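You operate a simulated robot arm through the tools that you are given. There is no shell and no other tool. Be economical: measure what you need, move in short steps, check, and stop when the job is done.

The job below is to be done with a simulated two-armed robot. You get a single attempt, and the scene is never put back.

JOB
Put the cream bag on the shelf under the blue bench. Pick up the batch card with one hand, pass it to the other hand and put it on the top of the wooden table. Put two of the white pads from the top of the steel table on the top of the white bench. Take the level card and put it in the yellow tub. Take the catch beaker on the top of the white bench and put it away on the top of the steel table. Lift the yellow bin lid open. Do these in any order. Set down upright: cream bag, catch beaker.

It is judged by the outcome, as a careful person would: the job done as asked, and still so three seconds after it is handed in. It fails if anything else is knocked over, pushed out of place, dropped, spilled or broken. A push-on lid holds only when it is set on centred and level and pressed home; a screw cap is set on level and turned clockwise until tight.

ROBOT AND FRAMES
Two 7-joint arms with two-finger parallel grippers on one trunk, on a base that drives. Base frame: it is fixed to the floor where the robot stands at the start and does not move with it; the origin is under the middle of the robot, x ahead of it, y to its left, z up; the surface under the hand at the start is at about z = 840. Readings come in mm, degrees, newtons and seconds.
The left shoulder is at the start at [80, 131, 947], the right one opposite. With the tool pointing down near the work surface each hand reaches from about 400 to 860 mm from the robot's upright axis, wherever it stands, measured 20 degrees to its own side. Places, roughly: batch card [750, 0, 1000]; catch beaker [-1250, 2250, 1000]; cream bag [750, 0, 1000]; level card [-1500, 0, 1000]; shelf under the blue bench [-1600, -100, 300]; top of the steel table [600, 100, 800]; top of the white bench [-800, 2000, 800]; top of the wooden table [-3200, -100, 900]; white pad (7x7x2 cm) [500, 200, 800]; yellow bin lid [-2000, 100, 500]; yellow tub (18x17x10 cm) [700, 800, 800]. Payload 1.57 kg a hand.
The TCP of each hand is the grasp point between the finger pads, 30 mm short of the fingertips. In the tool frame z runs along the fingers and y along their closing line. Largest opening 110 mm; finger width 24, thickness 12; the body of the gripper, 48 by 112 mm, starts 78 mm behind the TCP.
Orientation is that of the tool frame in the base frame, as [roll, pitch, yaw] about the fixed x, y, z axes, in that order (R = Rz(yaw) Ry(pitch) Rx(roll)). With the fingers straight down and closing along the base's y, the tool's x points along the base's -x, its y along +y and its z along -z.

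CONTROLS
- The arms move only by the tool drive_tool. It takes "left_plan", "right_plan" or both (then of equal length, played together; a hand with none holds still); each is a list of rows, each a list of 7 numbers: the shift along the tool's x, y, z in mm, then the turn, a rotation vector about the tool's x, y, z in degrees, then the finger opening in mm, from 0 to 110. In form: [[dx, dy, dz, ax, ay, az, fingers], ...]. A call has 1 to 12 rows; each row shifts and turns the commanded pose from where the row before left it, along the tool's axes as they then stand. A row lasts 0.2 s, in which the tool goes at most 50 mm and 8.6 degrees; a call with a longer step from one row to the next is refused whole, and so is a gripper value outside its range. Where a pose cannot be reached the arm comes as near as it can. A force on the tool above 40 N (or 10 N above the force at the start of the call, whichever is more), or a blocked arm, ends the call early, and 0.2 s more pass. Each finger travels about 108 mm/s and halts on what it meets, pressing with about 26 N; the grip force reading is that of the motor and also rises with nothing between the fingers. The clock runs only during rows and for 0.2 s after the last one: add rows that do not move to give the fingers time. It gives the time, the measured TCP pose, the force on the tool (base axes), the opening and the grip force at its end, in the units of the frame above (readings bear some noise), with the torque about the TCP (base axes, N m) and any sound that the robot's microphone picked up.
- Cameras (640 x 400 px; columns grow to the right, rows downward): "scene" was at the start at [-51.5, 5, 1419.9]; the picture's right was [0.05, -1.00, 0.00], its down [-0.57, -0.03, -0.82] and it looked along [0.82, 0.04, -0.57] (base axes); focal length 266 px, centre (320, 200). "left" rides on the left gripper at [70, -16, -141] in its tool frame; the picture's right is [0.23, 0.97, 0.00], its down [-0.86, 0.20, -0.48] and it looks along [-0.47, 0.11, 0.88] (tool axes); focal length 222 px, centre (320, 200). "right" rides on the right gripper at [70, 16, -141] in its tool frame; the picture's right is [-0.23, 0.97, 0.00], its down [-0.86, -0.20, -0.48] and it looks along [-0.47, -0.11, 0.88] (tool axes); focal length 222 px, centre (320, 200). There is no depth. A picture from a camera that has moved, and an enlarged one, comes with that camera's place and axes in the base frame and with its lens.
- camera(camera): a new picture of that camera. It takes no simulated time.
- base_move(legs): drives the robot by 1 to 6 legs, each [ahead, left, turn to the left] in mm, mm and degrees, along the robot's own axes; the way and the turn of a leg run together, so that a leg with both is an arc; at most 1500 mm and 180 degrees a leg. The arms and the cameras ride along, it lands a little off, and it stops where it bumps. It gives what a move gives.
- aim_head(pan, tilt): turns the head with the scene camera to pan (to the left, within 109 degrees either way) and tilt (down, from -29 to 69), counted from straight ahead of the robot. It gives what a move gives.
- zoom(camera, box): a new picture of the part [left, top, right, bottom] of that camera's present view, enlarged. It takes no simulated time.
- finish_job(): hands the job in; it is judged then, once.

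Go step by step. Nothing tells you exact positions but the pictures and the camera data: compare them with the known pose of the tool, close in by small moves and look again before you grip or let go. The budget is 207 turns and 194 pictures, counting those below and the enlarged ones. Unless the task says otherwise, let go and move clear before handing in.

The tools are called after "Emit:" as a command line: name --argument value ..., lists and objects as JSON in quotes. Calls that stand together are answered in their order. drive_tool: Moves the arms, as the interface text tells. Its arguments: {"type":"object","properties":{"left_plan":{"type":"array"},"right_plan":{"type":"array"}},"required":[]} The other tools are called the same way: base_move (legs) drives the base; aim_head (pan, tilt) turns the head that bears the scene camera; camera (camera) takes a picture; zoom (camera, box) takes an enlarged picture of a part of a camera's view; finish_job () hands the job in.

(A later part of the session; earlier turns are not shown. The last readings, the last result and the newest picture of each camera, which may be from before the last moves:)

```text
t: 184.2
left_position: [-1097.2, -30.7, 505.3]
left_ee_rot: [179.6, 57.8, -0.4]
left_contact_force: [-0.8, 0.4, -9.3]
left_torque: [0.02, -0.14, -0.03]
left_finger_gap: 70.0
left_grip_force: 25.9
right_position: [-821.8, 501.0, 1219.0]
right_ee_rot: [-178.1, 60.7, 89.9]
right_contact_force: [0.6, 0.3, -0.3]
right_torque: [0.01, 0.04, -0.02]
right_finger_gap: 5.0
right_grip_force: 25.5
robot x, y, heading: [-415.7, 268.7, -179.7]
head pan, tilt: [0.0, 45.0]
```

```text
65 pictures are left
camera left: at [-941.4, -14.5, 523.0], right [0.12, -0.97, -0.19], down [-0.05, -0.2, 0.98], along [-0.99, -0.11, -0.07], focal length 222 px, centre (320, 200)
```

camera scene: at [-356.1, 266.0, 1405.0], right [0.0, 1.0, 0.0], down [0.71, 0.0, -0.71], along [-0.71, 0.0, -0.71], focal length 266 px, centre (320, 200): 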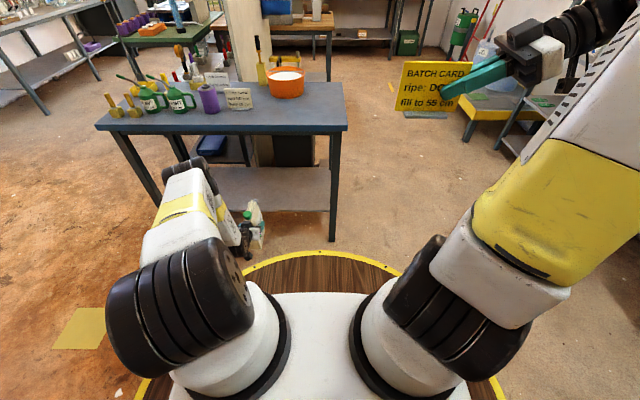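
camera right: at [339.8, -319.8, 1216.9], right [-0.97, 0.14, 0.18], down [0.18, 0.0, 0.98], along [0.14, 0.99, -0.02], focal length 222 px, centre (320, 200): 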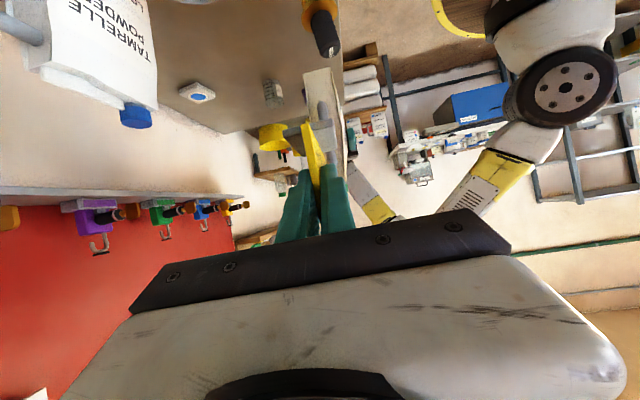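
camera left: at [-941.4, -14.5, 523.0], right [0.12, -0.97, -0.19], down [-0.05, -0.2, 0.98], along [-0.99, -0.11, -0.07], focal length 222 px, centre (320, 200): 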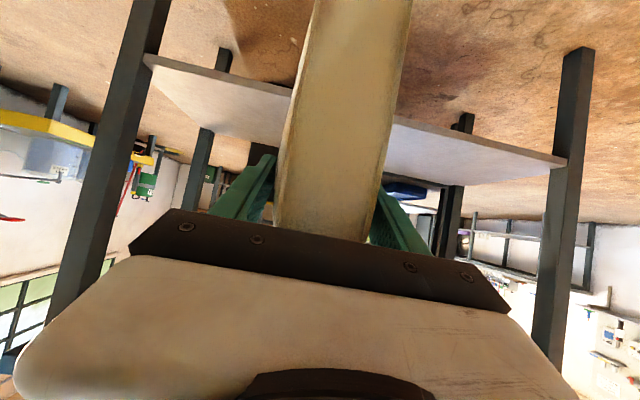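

Shelf top is ≈ z 307. Drive the bag in above it.

Emit:
base_move --legs '[[350, 0, 0]]'

Emit:
drive_tool --left_plan '[[25, 0, 15.9, 0, 0, 0, 20], [17, 0, 10.6, 0, 0, 0, 20], [0, 0, 0, 0, 0, 0, 20]]'

Emit:
camera --camera "left"

Emit:
camera --camera "scene"

```text
t: 186.5
left_position: [-1456.5, -33.0, 506.8]
left_ee_rot: [179.8, 57.6, -0.3]
left_contact_force: [0.3, 0.9, -10.8]
left_torque: [0.0, -0.15, 0.01]
left_finger_gap: 69.8
left_grip_force: 25.7
right_position: [-1180.9, 497.7, 1219.9]
right_ee_rot: [-177.9, 60.6, 90.0]
right_contact_force: [-0.3, -0.4, 0.1]
right_torque: [0.01, 0.0, -0.01]
right_finger_gap: 5.1
right_grip_force: 25.6
robot x, y, heading: [-774.7, 265.6, -179.8]
head pan, tilt: [0.0, 45.0]
```

```text
t: 187.3
left_position: [-1456.2, -34.8, 454.1]
left_ee_rot: [179.8, 57.6, -0.3]
left_contact_force: [0.3, 0.3, -10.0]
left_torque: [-0.02, -0.17, 0.0]
left_finger_gap: 70.1
left_grip_force: 25.9
right_position: [-1182.0, 500.4, 1219.2]
right_ee_rot: [-178.0, 60.6, 89.9]
right_contact_force: [-0.2, 0.5, -0.4]
right_torque: [0.02, 0.02, -0.01]
right_finger_gap: 5.3
right_grip_force: 24.9
robot x, y, heading: [-774.1, 267.9, -179.8]
head pan, tilt: [0.0, 45.0]
```

```text
64 pictures are left
camera left: at [-1300.1, -18.6, 472.4], right [0.12, -0.97, -0.19], down [-0.05, -0.2, 0.98], along [-0.99, -0.11, -0.08], focal length 222 px, centre (320, 200)
```

left: 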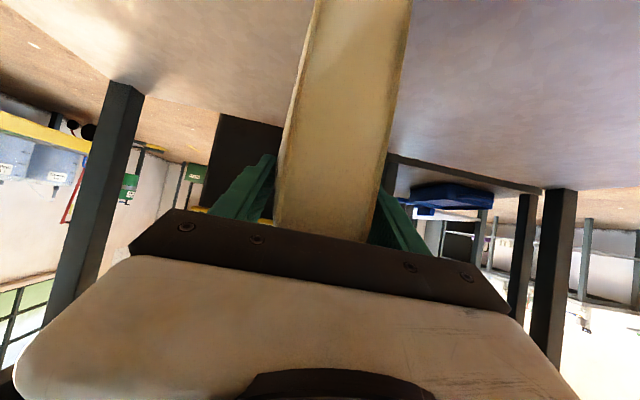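

```text
63 pictures are left
camera scene: at [-715.5, 264.4, 1405.0], right [0.0, 1.0, 0.0], down [0.71, 0.0, -0.71], along [-0.71, 0.0, -0.71], focal length 266 px, centre (320, 200)
```

scene: 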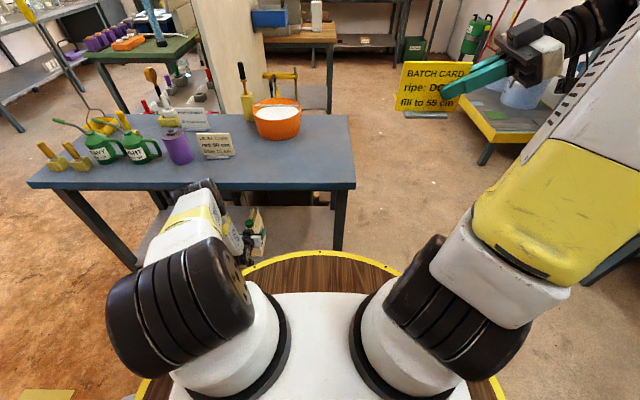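

Emit:
drive_tool --left_plan '[[8.5, 0, 5.3, 0, 0, 0, 20], [2.5, 0, 1.6, 0, 0, 0, 20], [2.5, 0, 1.6, 0, 0, 0, 20], [2.5, 0, 1.6, 0, 0, 0, 20], [0, 0, 0, 0, 0, 0, 20]]'

```text
t: 188.5
left_position: [-1455.7, -33.0, 436.9]
left_ee_rot: [179.7, 57.7, -0.3]
left_contact_force: [0.0, 0.6, -9.0]
left_torque: [-0.02, -0.16, 0.0]
left_finger_gap: 70.0
left_grip_force: 26.4
right_position: [-1179.8, 498.9, 1219.8]
right_ee_rot: [-178.0, 60.7, 89.9]
right_contact_force: [0.3, 0.8, -0.2]
right_torque: [0.02, 0.01, 0.0]
right_finger_gap: 5.2
right_grip_force: 25.2
robot x, y, heading: [-770.6, 263.7, -179.7]
head pan, tilt: [0.0, 45.0]
```

Emit:
drive_tool --left_plan '[[1.7, 0, 1.1, 0, 0, 0, 20], [1.7, 0, 1.1, 0, 0, 0, 20], [1.7, 0, 1.1, 0, 0, 0, 20], [0, 0, 0, 0, 0, 0, 20]]'

```text
t: 189.5
left_position: [-1454.3, -32.9, 429.2]
left_ee_rot: [179.8, 57.5, -0.3]
left_contact_force: [-0.2, 0.1, -11.0]
left_torque: [-0.01, -0.14, 0.02]
left_finger_gap: 69.9
left_grip_force: 25.7
right_position: [-1180.8, 499.6, 1219.6]
right_ee_rot: [-178.1, 60.7, 90.0]
right_contact_force: [-0.4, -0.6, -0.9]
right_torque: [0.03, 0.0, -0.02]
right_finger_gap: 4.8
right_grip_force: 25.4
robot x, y, heading: [-773.3, 263.7, -179.8]
head pan, tilt: [0.0, 45.0]
```

Emit:
drive_tool --left_plan '[[1.7, 0, 1.1, 0, 0, 0, 20], [1.7, 0, 1.1, 0, 0, 0, 20], [1.7, 0, 1.1, 0, 0, 0, 20], [0, 0, 0, 0, 0, 0, 20]]'

Emit:
camera --camera "left"

```text
t: 190.5
left_position: [-1457.1, -33.2, 425.1]
left_ee_rot: [179.9, 57.7, -0.3]
left_contact_force: [0.7, 0.7, -9.5]
left_torque: [-0.01, -0.12, -0.01]
left_finger_gap: 69.6
left_grip_force: 25.8
right_position: [-1181.4, 499.8, 1219.8]
right_ee_rot: [-178.0, 60.7, 89.8]
right_contact_force: [-0.5, 0.1, -0.6]
right_torque: [0.03, 0.01, 0.01]
right_finger_gap: 5.5
right_grip_force: 24.7
robot x, y, heading: [-774.2, 267.4, -179.9]
head pan, tilt: [0.0, 45.0]
```

```text
62 pictures are left
camera left: at [-1300.4, -16.1, 441.8], right [0.12, -0.97, -0.19], down [-0.05, -0.2, 0.98], along [-0.99, -0.11, -0.08], focal length 222 px, centre (320, 200)
```

left: 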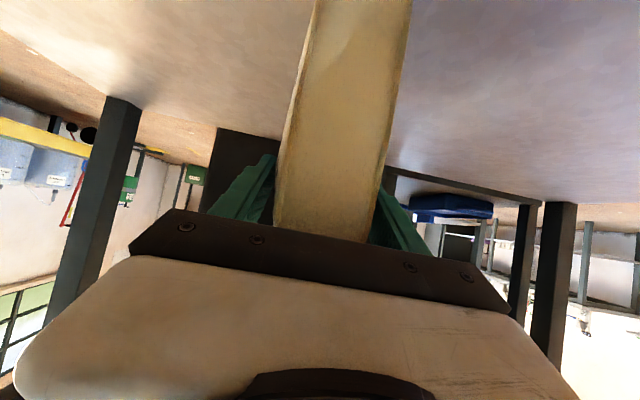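

Emit:
drive_tool --left_plan '[[2.1, 0, 1.3, 0, 0, 0, 20], [2.1, 0, 1.3, 0, 0, 0, 20], [2.1, 0, 1.3, 0, 0, 0, 20], [0, 0, 0, 0, 0, 0, 20]]'

```text
t: 191.4
left_position: [-1460.7, -33.1, 422.5]
left_ee_rot: [179.8, 58.6, -0.2]
left_contact_force: [0.8, -0.3, 3.9]
left_torque: [0.38, 0.62, -0.12]
left_finger_gap: 70.0
left_grip_force: 25.9
right_position: [-1180.6, 499.7, 1220.5]
right_ee_rot: [-178.0, 60.7, 90.0]
right_contact_force: [0.1, -0.1, -0.2]
right_torque: [0.02, 0.01, -0.04]
right_finger_gap: 5.2
right_grip_force: 25.5
robot x, y, heading: [-773.6, 268.1, -179.6]
head pan, tilt: [0.0, 45.0]
stopped in row 4 (left hand): the force on the tool passed its limit at 43 N (the readings are from after the stop); the commanded pose is now the measured one
```

Bag is on the shelf. Release and withdraw.

Emit:
drive_tool --left_plan '[[0, 0, 0, 0, 0, 0, 72], [0, 0, 0, 0, 0, 0, 85], [0, 0, 0, 0, 0, 0, 100], [0, 0, 0, 0, 0, 0, 100], [0, 0, -25, 0, 0, 0, 100], [0, 0, -35, 0, 0, 0, 100], [0, 0, -40, 0, 0, 0, 100], [0, 0, -40, 0, 0, 0, 100], [0, 0, 0, 0, 0, 0, 100]]'

Emit:
camera --camera "left"

```text
t: 193.4
left_position: [-1340.7, -33.2, 495.0]
left_ee_rot: [179.7, 58.3, -0.3]
left_contact_force: [0.1, 0.3, 0.2]
left_torque: [0.0, -0.03, -0.02]
left_finger_gap: 99.9
left_grip_force: 0.0
right_position: [-1181.1, 498.9, 1220.3]
right_ee_rot: [-177.9, 60.7, 90.0]
right_contact_force: [-0.1, -0.5, -0.2]
right_torque: [0.03, 0.0, 0.04]
right_finger_gap: 5.3
right_grip_force: 25.2
robot x, y, heading: [-774.8, 265.1, -179.9]
head pan, tilt: [0.0, 45.0]
```

```text
61 pictures are left
camera left: at [-1184.2, -16.5, 511.8], right [0.12, -0.97, -0.19], down [-0.04, -0.2, 0.98], along [-0.99, -0.11, -0.06], focal length 222 px, centre (320, 200)
```

left: 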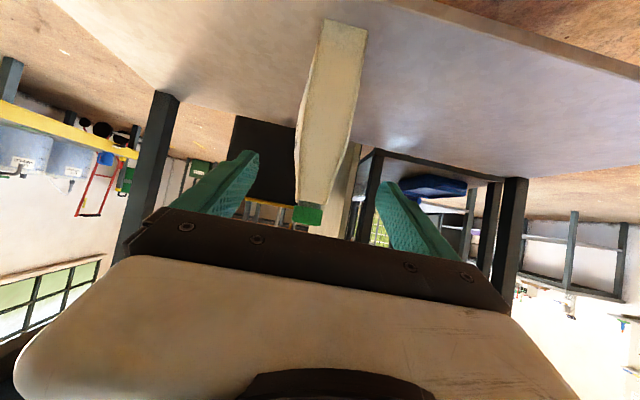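

The bag stands on the shelf. Back off, raise the left arm, and drive round the bench's right side toward the bin and wooden table.

Emit:
base_move --legs '[[-350, 0, 0]]'

Emit:
drive_tool --left_plan '[[-38, 0, -23.9, 0, 0, 0, 100], [-38, 0, -23.9, 0, 0, 0, 100], [-38, 0, -23.9, 0, 0, 0, 100], [-38, 0, -23.9, 0, 0, 0, 100], [-38, 0, -23.9, 0, 0, 0, 100], [-38, 0, -23.9, 0, 0, 0, 100], [-38, 0, -23.9, 0, 0, 0, 100], [-38, 0, -23.9, 0, 0, 0, 100], [-38, 0, -23.9, 0, 0, 0, 100], [-38, 0, -23.9, 0, 0, 0, 100], [-38, 0, -23.9, 0, 0, 0, 100], [-38, 0, -23.9, 0, 0, 0, 100]]'

Emit:
base_move --legs '[[0, -620, 0], [1450, 0, 0]]'

Emit:
aim_head --pan 45 --tilt 35

Emit:
camera --camera "scene"

```text
t: 195.7
left_position: [-985.6, -29.8, 496.6]
left_ee_rot: [179.7, 58.3, -0.4]
left_contact_force: [0.1, 0.1, 0.8]
left_torque: [-0.01, 0.02, 0.01]
left_finger_gap: 100.3
left_grip_force: 0.1
right_position: [-824.3, 500.9, 1218.7]
right_ee_rot: [-177.9, 60.8, 89.8]
right_contact_force: [-0.6, -0.2, -0.7]
right_torque: [0.02, -0.01, 0.0]
right_finger_gap: 5.3
right_grip_force: 24.9
robot x, y, heading: [-418.8, 265.2, -180.1]
head pan, tilt: [0.0, 45.0]
```

```text
t: 198.3
left_position: [-980.4, -28.9, 1034.3]
left_ee_rot: [179.8, 58.2, -0.5]
left_contact_force: [-0.4, -0.1, -0.1]
left_torque: [0.01, -0.02, -0.02]
left_finger_gap: 99.8
left_grip_force: 0.0
right_position: [-824.4, 501.2, 1219.7]
right_ee_rot: [-178.1, 60.7, 89.7]
right_contact_force: [0.0, -0.4, -0.2]
right_torque: [0.01, -0.04, 0.02]
right_finger_gap: 5.2
right_grip_force: 25.6
robot x, y, heading: [-419.5, 264.4, -180.0]
head pan, tilt: [0.0, 45.0]
```

```text
t: 208.7
left_position: [-2448.9, 637.6, 1034.6]
left_ee_rot: [179.7, 58.2, -2.3]
left_contact_force: [-1.0, -0.2, -1.0]
left_torque: [-0.01, 0.03, -0.01]
left_finger_gap: 100.1
left_grip_force: 0.1
right_position: [-2276.7, 1160.9, 1219.8]
right_ee_rot: [-178.0, 60.7, 88.0]
right_contact_force: [0.7, -0.3, -0.6]
right_torque: [0.03, -0.02, 0.03]
right_finger_gap: 5.3
right_grip_force: 25.7
robot x, y, heading: [-1876.5, 909.8, 178.4]
head pan, tilt: [0.0, 45.0]
```

```text
t: 209.8
left_position: [-2449.1, 637.7, 1034.3]
left_ee_rot: [179.7, 58.3, -2.3]
left_contact_force: [0.0, 0.0, -0.4]
left_torque: [0.01, -0.02, 0.0]
left_finger_gap: 100.4
left_grip_force: 0.1
right_position: [-2276.7, 1163.3, 1218.5]
right_ee_rot: [-178.0, 60.7, 88.0]
right_contact_force: [0.3, 1.1, -0.5]
right_torque: [0.05, 0.0, 0.02]
right_finger_gap: 5.2
right_grip_force: 24.8
robot x, y, heading: [-1873.5, 912.7, 178.1]
head pan, tilt: [45.0, 35.0]
```

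```text
60 pictures are left
camera scene: at [-1801.5, 849.8, 1419.8], right [-0.69, 0.73, 0.0], down [0.42, 0.39, -0.82], along [-0.6, -0.56, -0.57], focal length 266 px, centre (320, 200)
```

scene: 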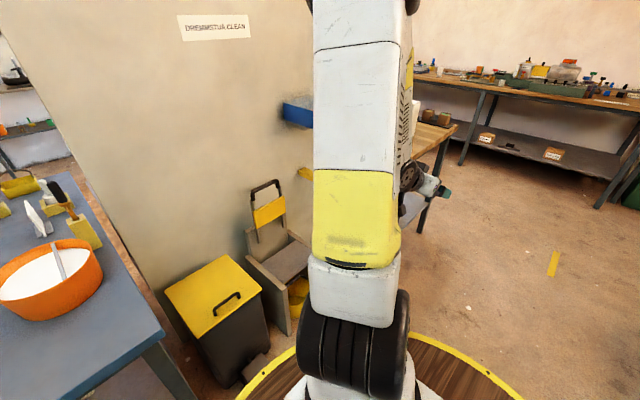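

The bin (yellow lid, handle near its +y edge, hinge at the back y≈−70) is at x≈−2000. I position facing it.

Emit:
base_move --legs '[[290, 0, 0], [0, 0, 91.5]]'

Emit:
aim_head --pan 0 --tilt 50

Emit:
camera --camera "scene"

Emit:
camera --camera "left"

```text
t: 215.7
left_position: [-1861.9, 364.5, 1034.9]
left_ee_rot: [179.7, 58.3, 90.5]
left_contact_force: [0.6, 0.2, 0.0]
left_torque: [0.01, 0.04, 0.0]
left_finger_gap: 100.1
left_grip_force: 0.0
right_position: [-2394.7, 512.7, 1217.9]
right_ee_rot: [-178.0, 60.8, -179.3]
right_contact_force: [-0.5, 0.4, 0.1]
right_torque: [-0.03, 0.03, -0.01]
right_finger_gap: 5.2
right_grip_force: 25.4
robot x, y, heading: [-2164.2, 921.4, -89.0]
head pan, tilt: [45.0, 35.0]
```

```text
t: 216.8
left_position: [-1861.0, 364.3, 1034.5]
left_ee_rot: [179.8, 58.3, 90.4]
left_contact_force: [0.4, -0.2, 0.5]
left_torque: [0.0, -0.02, 0.03]
left_finger_gap: 100.2
left_grip_force: 0.0
right_position: [-2395.8, 512.9, 1218.8]
right_ee_rot: [-178.0, 60.7, -179.3]
right_contact_force: [0.3, 1.1, -0.5]
right_torque: [-0.03, 0.01, 0.01]
right_finger_gap: 5.3
right_grip_force: 25.3
robot x, y, heading: [-2163.5, 920.8, -89.0]
head pan, tilt: [0.0, 50.0]
```

```text
59 pictures are left
camera scene: at [-2165.7, 985.8, 1398.1], right [-1.0, -0.02, 0.0], down [-0.01, 0.77, -0.64], along [0.01, -0.64, -0.77], focal length 266 px, centre (320, 200)
```

scene: 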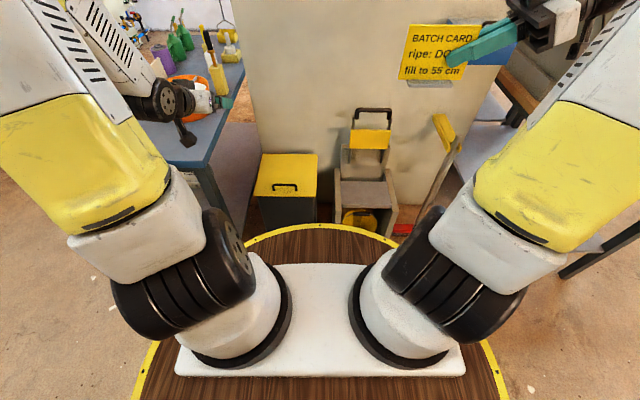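

```text
58 pictures are left
camera left: at [-1880.7, 522.0, 1050.5], right [0.97, 0.13, -0.19], down [0.2, -0.04, 0.98], along [0.12, -0.99, -0.06], focal length 222 px, centre (320, 200)
```

left: 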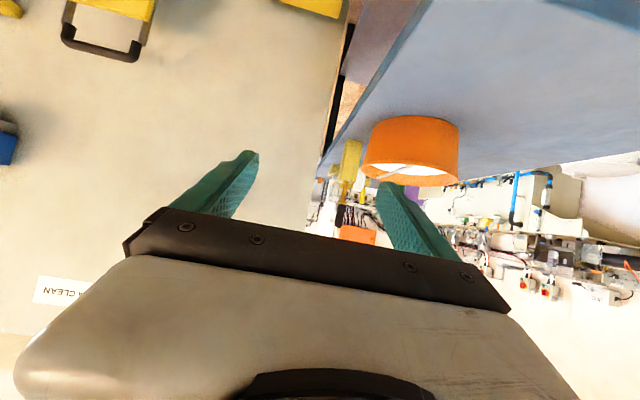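

Emit:
zoom --camera "scene" --box '[235, 130, 345, 240]'

```text
3.64 times, centred on (290, 185) of scene
camera zoom: at [-2165.7, 985.8, 1398.1], right [-1.0, -0.02, 0.0], down [-0.01, 0.77, -0.64], along [0.01, -0.64, -0.77], focal length 967 px, centre (429, 254)
```

zoom: 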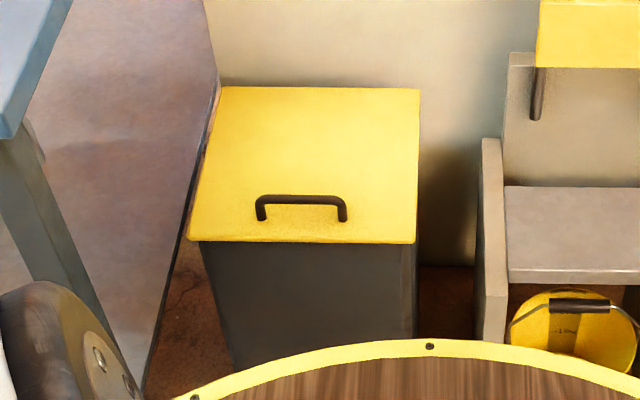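

Lid: z≈550, hinge y≈0, front y≈262; handle bar at ≈[-2004,228,584], along x. I move closer and turn the left hand so that it closes fore–aft.

Emit:
base_move --legs '[[225, 0, -1]]'

Emit:
drive_tool --left_plan '[[0, 0, -20, 0, 8.3, 0, 60], [0, 0, -20, 0, 8.3, 0, 60], [0, 0, -20, 0, 8.3, 0, 60], [0, 0, 0, 0, 8.3, 0, 60], [0, 0, 0, 0, 8.3, 0, 60], [0, 0, 0, 0, 8.3, 0, 60], [0, 0, 0, 0, 8.3, 0, 60], [0, 0, 0, 0, 0, 8.2, 60], [0, 0, 0, 0, 0, 8.2, 60], [0, 0, 0, 0, 0, 8.2, 60], [0, 0, 0, 0, 0, 8.2, 60], [0, 0, 0, 0, 0, 8.2, 60]]'

Emit:
drive_tool --left_plan '[[0, 0, 0, 0, 0, 8.2, 60], [0, 0, 0, 0, 0, 8.2, 60], [0, 0, 0, 0, 0, 8.2, 60], [0, 0, 0, 0, 0, 8.2, 60], [0, 0, 0, 0, 0, 8.2, 60], [0, 0, 0, 0, 0, 8.2, 60], [0, 0, 0, 0, 0, 0, 60]]'

Emit:
camera --camera "scene"

Emit:
camera --camera "left"

```text
t: 218.5
left_position: [-1868.0, 138.1, 1035.5]
left_ee_rot: [179.7, 58.3, 89.5]
left_contact_force: [0.9, -0.6, 0.4]
left_torque: [0.04, 0.01, 0.01]
left_finger_gap: 100.3
left_grip_force: 0.0
right_position: [-2399.2, 294.5, 1218.9]
right_ee_rot: [-178.0, 60.6, 179.8]
right_contact_force: [-0.1, -0.4, -1.5]
right_torque: [-0.02, 0.03, -0.01]
right_finger_gap: 5.1
right_grip_force: 25.2
robot x, y, heading: [-2167.0, 701.7, -89.7]
head pan, tilt: [0.0, 50.0]
```

```text
t: 221.1
left_position: [-1880.8, 169.9, 1049.8]
left_ee_rot: [176.2, 9.8, 46.8]
left_contact_force: [0.6, 0.7, -0.2]
left_torque: [-0.01, 0.01, 0.0]
left_finger_gap: 59.9
left_grip_force: 0.0
left hand out of reach, approached as far as the arm can: row 2, 3, 5
right_position: [-2399.5, 294.4, 1220.1]
right_ee_rot: [-178.0, 60.6, 179.7]
right_contact_force: [0.1, 0.2, -0.8]
right_torque: [-0.01, 0.01, 0.03]
right_finger_gap: 5.2
right_grip_force: 24.9
robot x, y, heading: [-2165.9, 699.0, -90.2]
head pan, tilt: [0.0, 50.0]
```

```text
t: 222.7
left_position: [-1880.9, 169.2, 1049.4]
left_ee_rot: [170.1, 3.6, -2.4]
left_contact_force: [0.1, 0.6, 0.5]
left_torque: [0.01, 0.01, -0.01]
left_finger_gap: 60.0
left_grip_force: 0.1
right_position: [-2400.3, 293.9, 1219.2]
right_ee_rot: [-178.0, 60.7, 179.9]
right_contact_force: [-0.5, 0.4, 0.3]
right_torque: [0.0, 0.06, -0.04]
right_finger_gap: 5.3
right_grip_force: 25.2
robot x, y, heading: [-2161.4, 700.7, -90.1]
head pan, tilt: [0.0, 50.0]
```

```text
56 pictures are left
camera scene: at [-2162.8, 764.0, 1398.1], right [-1.0, 0.0, 0.0], down [0.0, 0.77, -0.64], along [0.0, -0.64, -0.77], focal length 266 px, centre (320, 200)
```

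scene: 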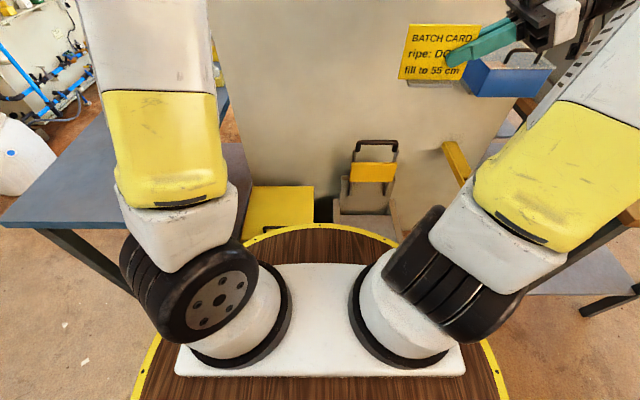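

```text
55 pictures are left
camera left: at [-1802.1, 207.8, 1182.3], right [0.2, -0.97, 0.15], down [-0.83, -0.08, 0.56], along [-0.53, -0.24, -0.82], focal length 222 px, centre (320, 200)
```

left: 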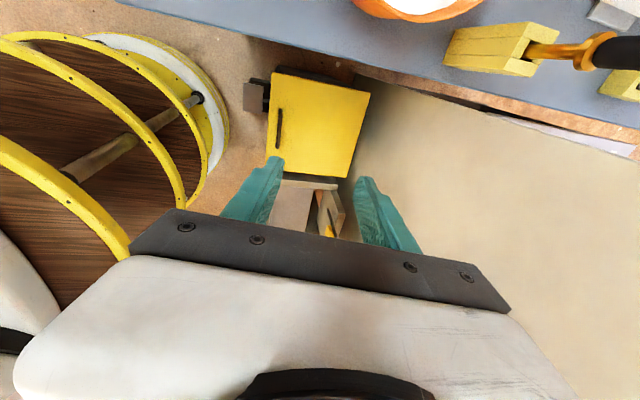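

Emit:
drive_tool --left_plan '[[0, 0, 0, 7, 0, 0, 60], [0, 0, 0, 2.9, 3.6, 0, 60], [0, 0, 0, 0, 0, -2.4, 60], [-20, -9.3, 40, 0, 0, 0, 60], [-20, -9.3, 40, 0, 0, 0, 60], [-20, -9.3, 40, 0, 0, 0, 60], [-20, -9.3, 40, 0, 0, 0, 60], [-20, -9.3, 40, 0, 0, 0, 60], [-20, -9.3, 40, 0, 0, 0, 60], [0, 0, 0, 0, 0, 0, 60]]'

Emit:
camera --camera "left"

Emit:
camera --camera "scene"

```text
t: 224.9
left_position: [-2001.0, 228.9, 810.4]
left_ee_rot: [-179.9, -0.1, 0.2]
left_contact_force: [0.8, -0.4, -0.3]
left_torque: [-0.01, 0.02, 0.0]
left_finger_gap: 60.0
left_grip_force: 0.0
right_position: [-2399.9, 294.7, 1219.4]
right_ee_rot: [-178.0, 60.6, 179.7]
right_contact_force: [0.1, -0.6, -0.9]
right_torque: [-0.01, 0.01, -0.02]
right_finger_gap: 5.3
right_grip_force: 25.7
robot x, y, heading: [-2159.8, 701.1, -90.1]
head pan, tilt: [0.0, 50.0]
```

```text
54 pictures are left
camera left: at [-1932.4, 245.5, 951.7], right [0.23, -0.97, 0.0], down [-0.85, -0.2, 0.48], along [-0.47, -0.11, -0.88], focal length 222 px, centre (320, 200)
```

left: 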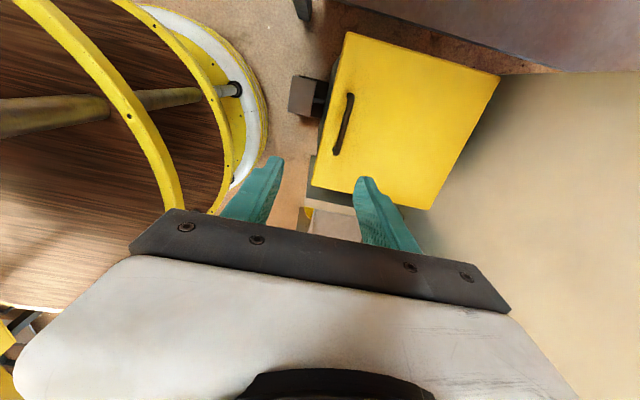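

```text
53 pictures are left
camera scene: at [-2162.8, 764.0, 1398.1], right [-1.0, 0.0, 0.0], down [0.0, 0.77, -0.64], along [0.0, -0.64, -0.77], focal length 266 px, centre (320, 200)
```

scene: 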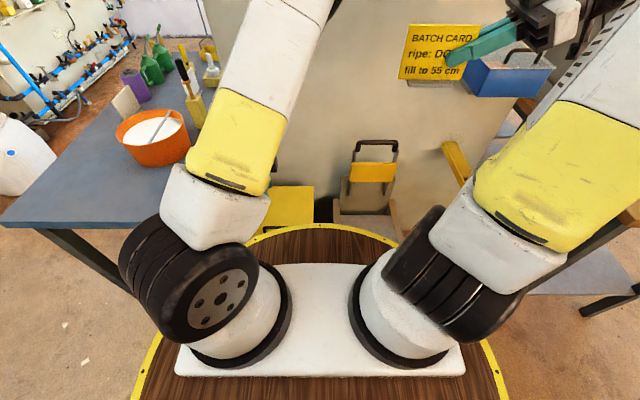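

Two views agree: lid top z≈500, handle bar ≈[-1996,185,535], hinge y≈−60. Descend toward the bar.

Emit:
drive_tool --left_plan '[[1, 11, 45, 0, 0, 0, 60], [1, 11, 45, 0, 0, 0, 60], [1, 11, 45, 0, 0, 0, 60], [1, 11, 45, 0, 0, 0, 60], [1, 0, 15, 0, 0, 0, 60], [0, 0, 0, 0, 0, 0, 60]]'

Emit:
camera --camera "left"

```text
t: 226.3
left_position: [-1994.6, 183.0, 613.9]
left_ee_rot: [179.9, 0.0, 0.2]
left_contact_force: [0.0, -0.5, 0.0]
left_torque: [-0.01, 0.0, 0.03]
left_finger_gap: 60.0
left_grip_force: 0.0
right_position: [-2398.8, 294.2, 1219.1]
right_ee_rot: [-178.1, 60.8, 179.8]
right_contact_force: [0.5, -0.1, -0.6]
right_torque: [-0.03, 0.02, -0.02]
right_finger_gap: 4.8
right_grip_force: 25.4
robot x, y, heading: [-2160.4, 701.9, -89.9]
head pan, tilt: [0.0, 50.0]
```

```text
52 pictures are left
camera left: at [-1926.3, 200.3, 756.2], right [0.23, -0.97, 0.0], down [-0.85, -0.2, 0.48], along [-0.47, -0.11, -0.88], focal length 222 px, centre (320, 200)
```

left: 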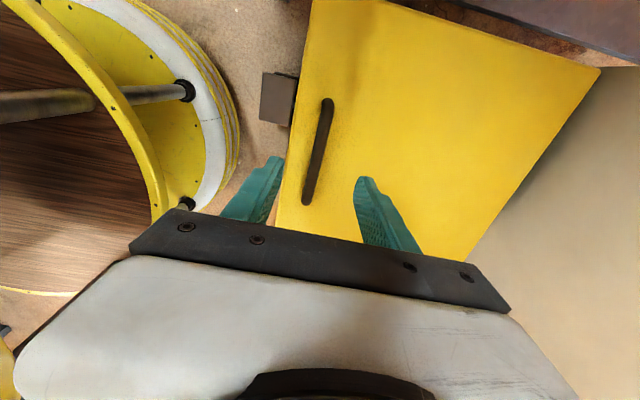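

Emit:
drive_tool --left_plan '[[3, -4, 30, 0, 0, 0, 60], [0, 0, 25, 0, 0, 0, 60], [0, 0, 10, 0, 0, 0, 60], [0, 0, 0, 0, 0, 0, 30], [0, 0, 0, 0, 0, 0, 10], [0, 0, 0, 0, 0, 0, 0], [0, 0, 0, 0, 0, 0, 0]]'

Emit:
camera --camera "left"

```text
t: 227.9
left_position: [-1992.3, 187.6, 549.1]
left_ee_rot: [-180.0, 0.0, 0.2]
left_contact_force: [0.5, -0.4, -0.8]
left_torque: [0.01, 0.0, -0.19]
left_finger_gap: 11.4
left_grip_force: 29.1
right_position: [-2398.8, 294.6, 1220.4]
right_ee_rot: [-178.0, 60.7, 179.8]
right_contact_force: [-0.4, 1.0, -1.1]
right_torque: [0.0, 0.02, -0.02]
right_finger_gap: 5.2
right_grip_force: 25.3
robot x, y, heading: [-2163.5, 701.6, -90.0]
head pan, tilt: [0.0, 50.0]
```

```text
51 pictures are left
camera left: at [-1923.8, 204.4, 691.4], right [0.23, -0.97, 0.0], down [-0.85, -0.2, 0.48], along [-0.47, -0.11, -0.88], focal length 222 px, centre (320, 200)
```

left: 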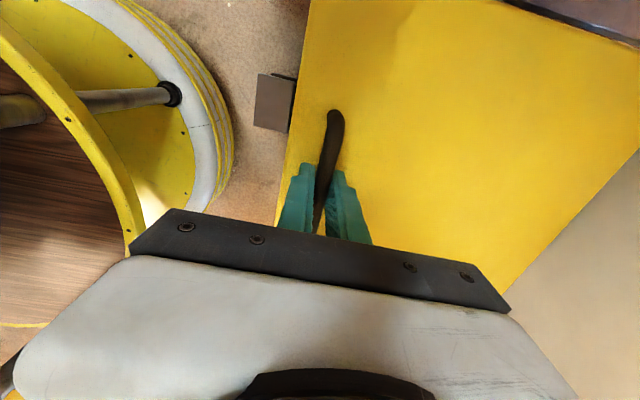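

Handle gripped. Raise it along the lid's arc, first 20°, checking force.

Emit:
drive_tool --left_plan '[[0, 3.5, -21.5, 0, 0, 0, 0], [0, 6.3, -20.5, 0, 0, 0, 0], [0, 7.5, -20, 0, 0, 0, 0], [0, 9.5, -19.7, 0, 0, 0, 0], [0, 0, 0, 0, 0, 0, 0]]'

Emit:
camera --camera "left"

```text
t: 229.1
left_position: [-1992.4, 161.4, 632.0]
left_ee_rot: [-180.0, 0.0, 0.2]
left_contact_force: [7.5, 4.7, 1.8]
left_torque: [0.02, -0.47, -0.39]
left_finger_gap: 11.7
left_grip_force: 28.6
right_position: [-2398.8, 294.9, 1219.3]
right_ee_rot: [-178.0, 60.6, 179.9]
right_contact_force: [-1.2, 0.5, -0.6]
right_torque: [0.0, 0.04, -0.01]
right_finger_gap: 5.2
right_grip_force: 24.9
robot x, y, heading: [-2165.4, 704.4, -89.9]
head pan, tilt: [0.0, 50.0]
```

```text
50 pictures are left
camera left: at [-1924.1, 177.5, 774.2], right [0.23, -0.97, 0.0], down [-0.86, -0.2, 0.48], along [-0.46, -0.11, -0.88], focal length 222 px, centre (320, 200)
```

left: 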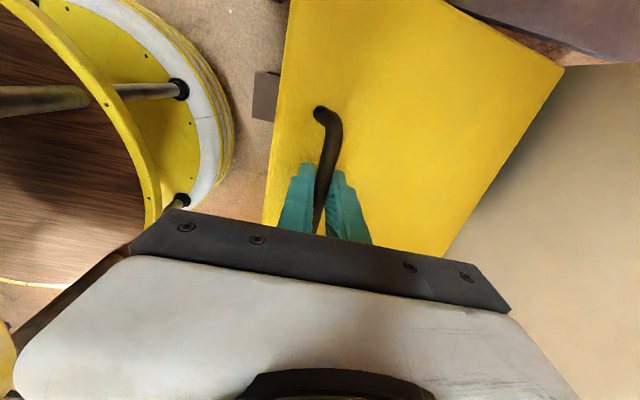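

Emit:
drive_tool --left_plan '[[0, 11, -18.6, 0, 0, 0, 0], [0, 12.5, -17.5, 0, 0, 0, 0], [0, 14, -16.4, 0, 0, 0, 0], [0, 15.5, -15.1, 0, 0, 0, 0], [0, 16.7, -13.7, -3, 0, 0, 0], [0, 18.4, -11.3, -3, 0, 0, 0], [0, 19.9, -8.6, -3, 0, 0, 0], [0, 20.8, -5.7, -3, 0, 0, 0], [0, 0, 0, 0, 0, 0, 0]]'

Emit:
camera --camera "left"

Emit:
camera --camera "scene"

```text
t: 231.1
left_position: [-1992.6, 33.7, 746.1]
left_ee_rot: [168.0, 0.1, 0.1]
left_contact_force: [-2.3, 0.6, -0.8]
left_torque: [0.01, 0.05, -0.73]
left_finger_gap: 12.0
left_grip_force: 28.8
right_position: [-2400.5, 293.4, 1219.1]
right_ee_rot: [-178.0, 60.7, 179.8]
right_contact_force: [-0.3, 0.5, 0.0]
right_torque: [0.0, 0.02, -0.01]
right_finger_gap: 5.6
right_grip_force: 25.8
robot x, y, heading: [-2164.0, 697.9, -89.9]
head pan, tilt: [0.0, 50.0]
```

```text
49 pictures are left
camera left: at [-1924.1, 80.2, 881.2], right [0.23, -0.95, 0.2], down [-0.85, -0.1, 0.51], along [-0.47, -0.29, -0.84], focal length 222 px, centre (320, 200)
```

left: 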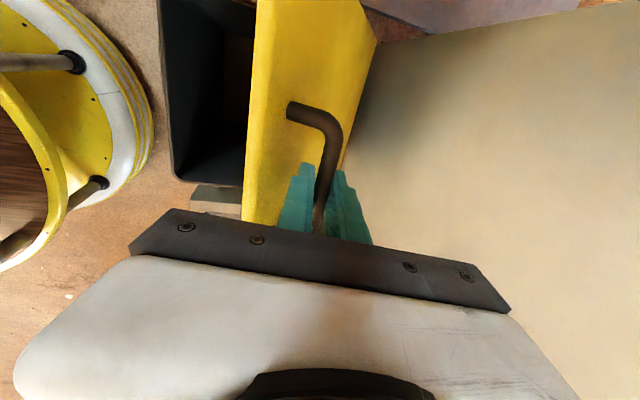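

```text
48 pictures are left
camera scene: at [-2162.9, 763.8, 1398.1], right [-1.0, 0.0, 0.0], down [0.0, 0.77, -0.64], along [0.0, -0.64, -0.77], focal length 266 px, centre (320, 200)
```

scene: 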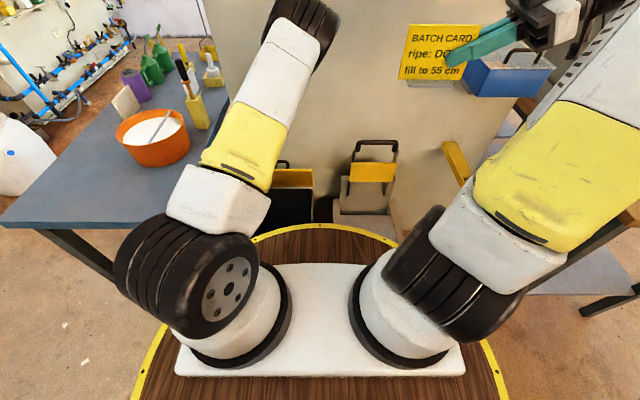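

Emit:
drive_tool --left_plan '[[0, 21.5, -2.7, -3, 0, 0, 0], [0, 21.6, 0.2, -3, 0, 0, 0], [0, 21.4, 3.2, -3, 0, 0, 0], [0, 20.8, 6.2, -3, 0, 0, 0], [0, 19.4, 9.1, -3, 0, 0, 0], [0, 0, 0, 0, 0, 0, 0]]'

Emit:
camera --camera "left"

```text
t: 232.5
left_position: [-1992.4, -70.9, 762.8]
left_ee_rot: [153.0, 0.0, 0.3]
left_contact_force: [3.7, 10.0, 23.0]
left_torque: [2.66, 0.08, -2.13]
left_finger_gap: 11.8
left_grip_force: 29.1
right_position: [-2399.2, 295.3, 1219.5]
right_ee_rot: [-177.9, 60.6, 179.9]
right_contact_force: [0.1, -0.1, -0.8]
right_torque: [-0.03, 0.03, 0.01]
right_finger_gap: 5.3
right_grip_force: 25.5
robot x, y, heading: [-2163.3, 701.4, -90.0]
head pan, tilt: [0.0, 50.0]
```

```text
47 pictures are left
camera left: at [-1924.4, 8.5, 882.2], right [0.23, -0.87, 0.44], down [-0.86, 0.04, 0.52], along [-0.46, -0.5, -0.73], focal length 222 px, centre (320, 200)
```

left: 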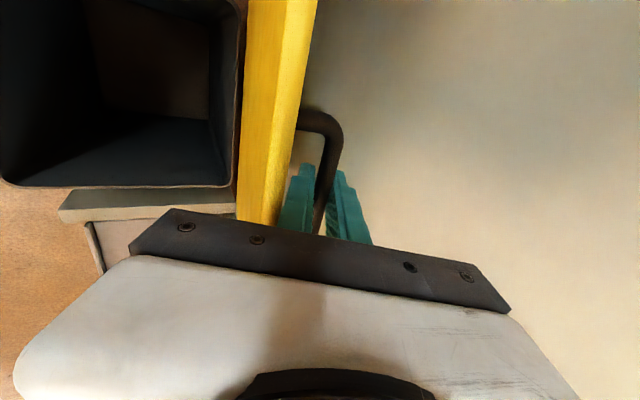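

Emit:
drive_tool --left_plan '[[0, 0, 0, 4, 0, 0, 0], [0, 0, 0, 4, 0, 0, 0], [0, 0, 0, 0, 0, 0, 0]]'

Emit:
zoom --camera "scene" --box '[220, 60, 400, 240]'

```text
t: 233.3
left_position: [-1992.4, -71.6, 764.0]
left_ee_rot: [161.0, 0.0, 0.3]
left_contact_force: [2.1, -1.7, 13.4]
left_torque: [-0.04, -0.55, -0.54]
left_finger_gap: 12.0
left_grip_force: 29.1
right_position: [-2399.5, 294.5, 1220.3]
right_ee_rot: [-177.9, 60.8, 179.8]
right_contact_force: [-0.3, -0.2, -0.2]
right_torque: [-0.01, 0.0, 0.0]
right_finger_gap: 5.3
right_grip_force: 25.4
robot x, y, heading: [-2161.3, 703.8, -89.8]
head pan, tilt: [0.0, 50.0]
```

```text
2.22 times, centred on (310, 150) of scene
camera zoom: at [-2162.9, 764.3, 1398.1], right [-1.0, 0.0, 0.0], down [0.0, 0.77, -0.64], along [0.0, -0.64, -0.77], focal length 591 px, centre (342, 311)
```

zoom: 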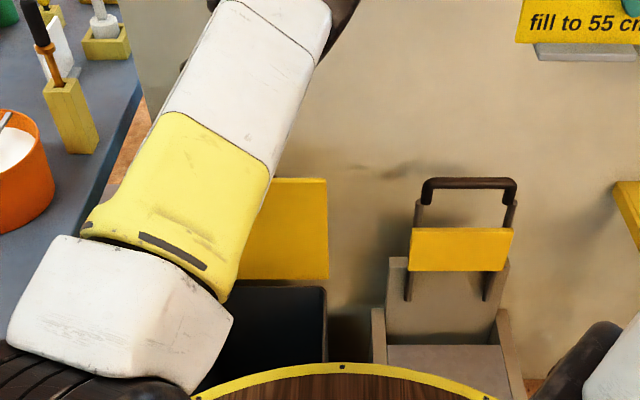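

Emit:
drive_tool --left_plan '[[0, 15, 2, 0, 0, 0, 0], [0, 15, 4.5, 0, 0, 0, 0], [0, 0, 0, 0, 0, 0, 0]]'

Emit:
camera --camera "left"

```text
t: 234.1
left_position: [-1992.3, -99.9, 759.4]
left_ee_rot: [161.5, 0.2, 0.1]
left_contact_force: [-1.7, 3.9, -26.9]
left_torque: [-0.04, -0.25, -0.65]
left_finger_gap: 11.9
left_grip_force: 29.4
right_position: [-2399.0, 294.9, 1219.4]
right_ee_rot: [-178.2, 60.8, 179.7]
right_contact_force: [0.6, 0.2, -0.1]
right_torque: [0.02, 0.06, -0.03]
right_finger_gap: 5.4
right_grip_force: 25.1
robot x, y, heading: [-2165.9, 702.8, -89.6]
head pan, tilt: [0.0, 50.0]
```

```text
45 pictures are left
camera left: at [-1924.1, -38.8, 890.5], right [0.23, -0.92, 0.31], down [-0.85, -0.04, 0.52], along [-0.47, -0.38, -0.8], focal length 222 px, centre (320, 200)
```

left: 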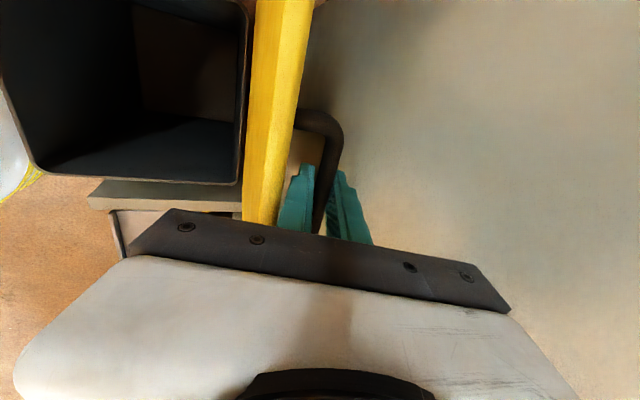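

Lid appears just past vertical. Relieve and open the fingers slightly to see whether it stays.

Emit:
drive_tool --left_plan '[[0, 2, 3, 0, 0, 0, 0], [0, 0, 0, 0, 0, 0, 30], [0, 0, 0, 0, 0, 0, 30], [0, 0, 0, 0, 0, 0, 30], [0, 0, 0, 0, 0, 0, 30]]'

Emit:
camera --camera "left"

```text
t: 235.3
left_position: [-1993.0, -105.7, 763.4]
left_ee_rot: [161.0, 0.1, 0.2]
left_contact_force: [1.0, -1.2, 0.5]
left_torque: [0.01, 0.01, 0.0]
left_finger_gap: 29.7
left_grip_force: 0.0
right_position: [-2400.6, 293.9, 1219.3]
right_ee_rot: [-178.0, 60.7, 179.9]
right_contact_force: [0.2, 0.5, -1.1]
right_torque: [-0.01, 0.04, 0.02]
right_finger_gap: 5.1
right_grip_force: 25.5
robot x, y, heading: [-2161.6, 700.6, -89.8]
head pan, tilt: [0.0, 50.0]
```

```text
44 pictures are left
camera left: at [-1923.3, -42.6, 892.6], right [0.23, -0.92, 0.32], down [-0.86, -0.04, 0.52], along [-0.46, -0.39, -0.8], focal length 222 px, centre (320, 200)
```

left: 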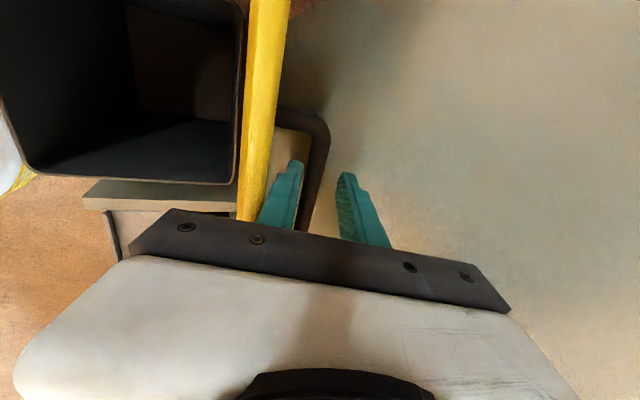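

Emit:
drive_tool --left_plan '[[0, 14, 4.9, 0, 0, 0, 40], [0, 14, 4.9, 0, 0, 0, 40], [0, 0, 0, 0, 0, 0, 40]]'

Emit:
camera --camera "left"

```text
t: 235.9
left_position: [-1992.4, -122.2, 760.9]
left_ee_rot: [162.3, 0.3, -0.1]
left_contact_force: [-1.4, 14.7, 17.0]
left_torque: [1.52, 0.24, -0.09]
left_finger_gap: 34.6
left_grip_force: 0.1
right_position: [-2399.2, 295.0, 1219.8]
right_ee_rot: [-177.8, 60.7, -180.0]
right_contact_force: [0.4, 0.5, 0.0]
right_torque: [0.03, 0.03, -0.02]
right_finger_gap: 5.0
right_grip_force: 25.5
robot x, y, heading: [-2162.8, 700.6, -90.1]
head pan, tilt: [0.0, 50.0]
stopped in row 2 (left hand): the force on the tool passed its limit at 68 N (the readings are from after the stop); the commanded pose is now the measured one
```

```text
43 pictures are left
camera left: at [-1923.2, -61.9, 890.7], right [0.23, -0.93, 0.3], down [-0.85, -0.04, 0.52], along [-0.47, -0.37, -0.8], focal length 222 px, centre (320, 200)
```

left: 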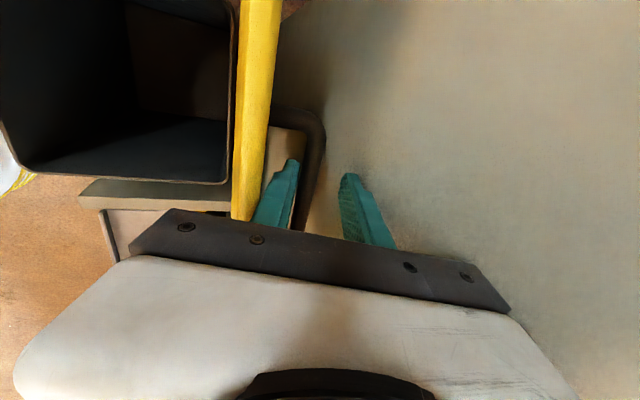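

The gripper touches the wall; the lid is past vertical. Ease back, then withdraw upward along the fingers.

Emit:
drive_tool --left_plan '[[0, -6, -2, 0, 0, 0, 40], [0, 0, -15, 0, 0, 0, 40], [0, 0, -25, 0, 0, 0, 40], [0, 0, -30, 0, 0, 0, 40], [0, 0, -40, 0, 0, 0, 40], [0, -5, -45, 0, 0, 0, 40], [0, -5, -45, 0, 0, 0, 40], [0, 0, 0, 0, 0, 0, 40]]'

Emit:
camera --camera "left"

Emit:
zoom --camera "scene" --box '[220, 60, 400, 240]'

```text
t: 237.7
left_position: [-1987.6, -44.6, 945.4]
left_ee_rot: [162.2, 0.1, 0.0]
left_contact_force: [0.1, 0.2, 0.1]
left_torque: [0.02, 0.0, -0.01]
left_finger_gap: 40.0
left_grip_force: 0.0
right_position: [-2397.9, 295.0, 1219.6]
right_ee_rot: [-177.9, 60.8, 179.8]
right_contact_force: [0.2, -0.3, -0.2]
right_torque: [0.01, 0.01, -0.02]
right_finger_gap: 5.1
right_grip_force: 24.7
robot x, y, heading: [-2162.8, 704.4, -90.0]
head pan, tilt: [0.0, 50.0]
```

```text
42 pictures are left
camera left: at [-1919.0, 14.6, 1075.9], right [0.23, -0.93, 0.3], down [-0.85, -0.04, 0.52], along [-0.47, -0.37, -0.8], focal length 222 px, centre (320, 200)
```

left: 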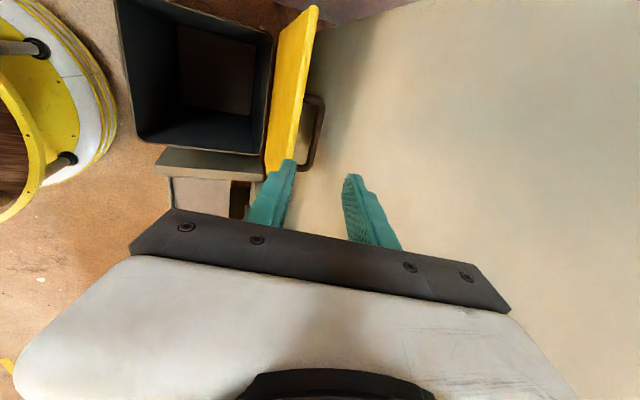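

```text
2.22 times, centred on (310, 150) of scene
camera zoom: at [-2162.9, 764.3, 1398.1], right [-1.0, 0.0, 0.0], down [0.0, 0.77, -0.64], along [0.0, -0.64, -0.77], focal length 591 px, centre (342, 311)
```

zoom: 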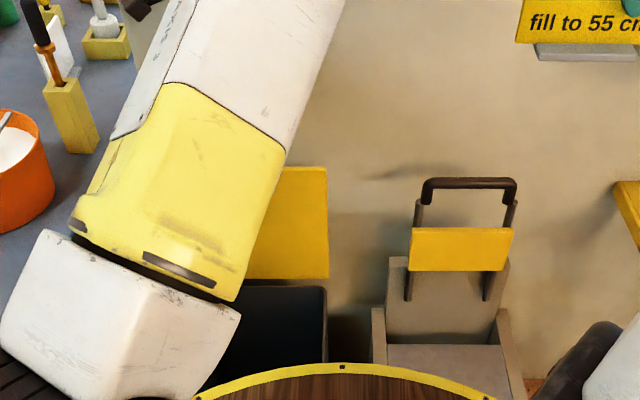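

The lid stays open. Now retract the left arm and strafe to the wooden table with the batch card.

Emit:
drive_tool --left_plan '[[0, -42, -14, 0, 0, 0, 40], [0, -42, -18, 0, 0, 0, 40], [0, -42, -18, 0, 0, 0, 40], [0, -42, -18, 0, 0, 0, 40], [0, -42, -18, 0, 0, 0, 40], [0, -42, -18, 0, 0, 0, 40], [0, 0, 0, 0, 0, 0, 40]]'

Emit:
base_move --legs '[[-220, 0, 0], [0, -900, 0]]'

Emit:
aim_head --pan -10 --tilt 40

Emit:
camera --camera "scene"

```text
t: 239.3
left_position: [-1990.9, 226.3, 967.0]
left_ee_rot: [162.2, 0.1, 0.0]
left_contact_force: [0.4, 0.9, -0.2]
left_torque: [-0.03, -0.02, -0.03]
left_finger_gap: 39.9
left_grip_force: 0.0
right_position: [-2400.1, 294.5, 1218.4]
right_ee_rot: [-178.1, 60.7, 179.8]
right_contact_force: [0.0, 0.2, 0.3]
right_torque: [0.0, 0.0, 0.01]
right_finger_gap: 5.3
right_grip_force: 25.1
robot x, y, heading: [-2164.2, 698.9, -89.9]
head pan, tilt: [0.0, 50.0]
```

```text
t: 245.4
left_position: [-2906.1, 446.6, 966.5]
left_ee_rot: [162.2, 0.1, -0.1]
left_contact_force: [0.0, -0.7, -0.1]
left_torque: [-0.01, -0.01, 0.0]
left_finger_gap: 39.9
left_grip_force: 0.0
right_position: [-3314.2, 515.5, 1219.8]
right_ee_rot: [-178.0, 60.7, 179.9]
right_contact_force: [0.4, -0.4, -0.9]
right_torque: [-0.03, 0.0, 0.01]
right_finger_gap: 5.1
right_grip_force: 25.5
robot x, y, heading: [-3079.7, 920.3, -89.7]
head pan, tilt: [0.0, 50.0]
```

```text
t: 246.1
left_position: [-2906.2, 447.4, 966.9]
left_ee_rot: [162.2, 0.0, -0.1]
left_contact_force: [-0.3, 0.0, 0.1]
left_torque: [0.0, 0.0, 0.03]
left_finger_gap: 40.0
left_grip_force: 0.0
right_position: [-3316.1, 514.6, 1219.1]
right_ee_rot: [-178.1, 60.8, 179.9]
right_contact_force: [-0.1, -0.8, -0.7]
right_torque: [0.02, 0.04, 0.01]
right_finger_gap: 5.0
right_grip_force: 25.4
robot x, y, heading: [-3077.2, 919.9, -89.7]
head pan, tilt: [-10.0, 40.0]
```

```text
40 pictures are left
camera scene: at [-3093.4, 978.4, 1412.2], right [-0.99, 0.17, 0.0], down [0.11, 0.63, -0.77], along [-0.13, -0.75, -0.64], focal length 266 px, centre (320, 200)
```

scene: 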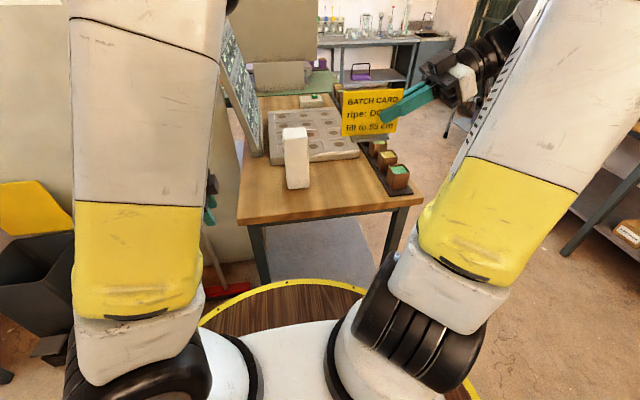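

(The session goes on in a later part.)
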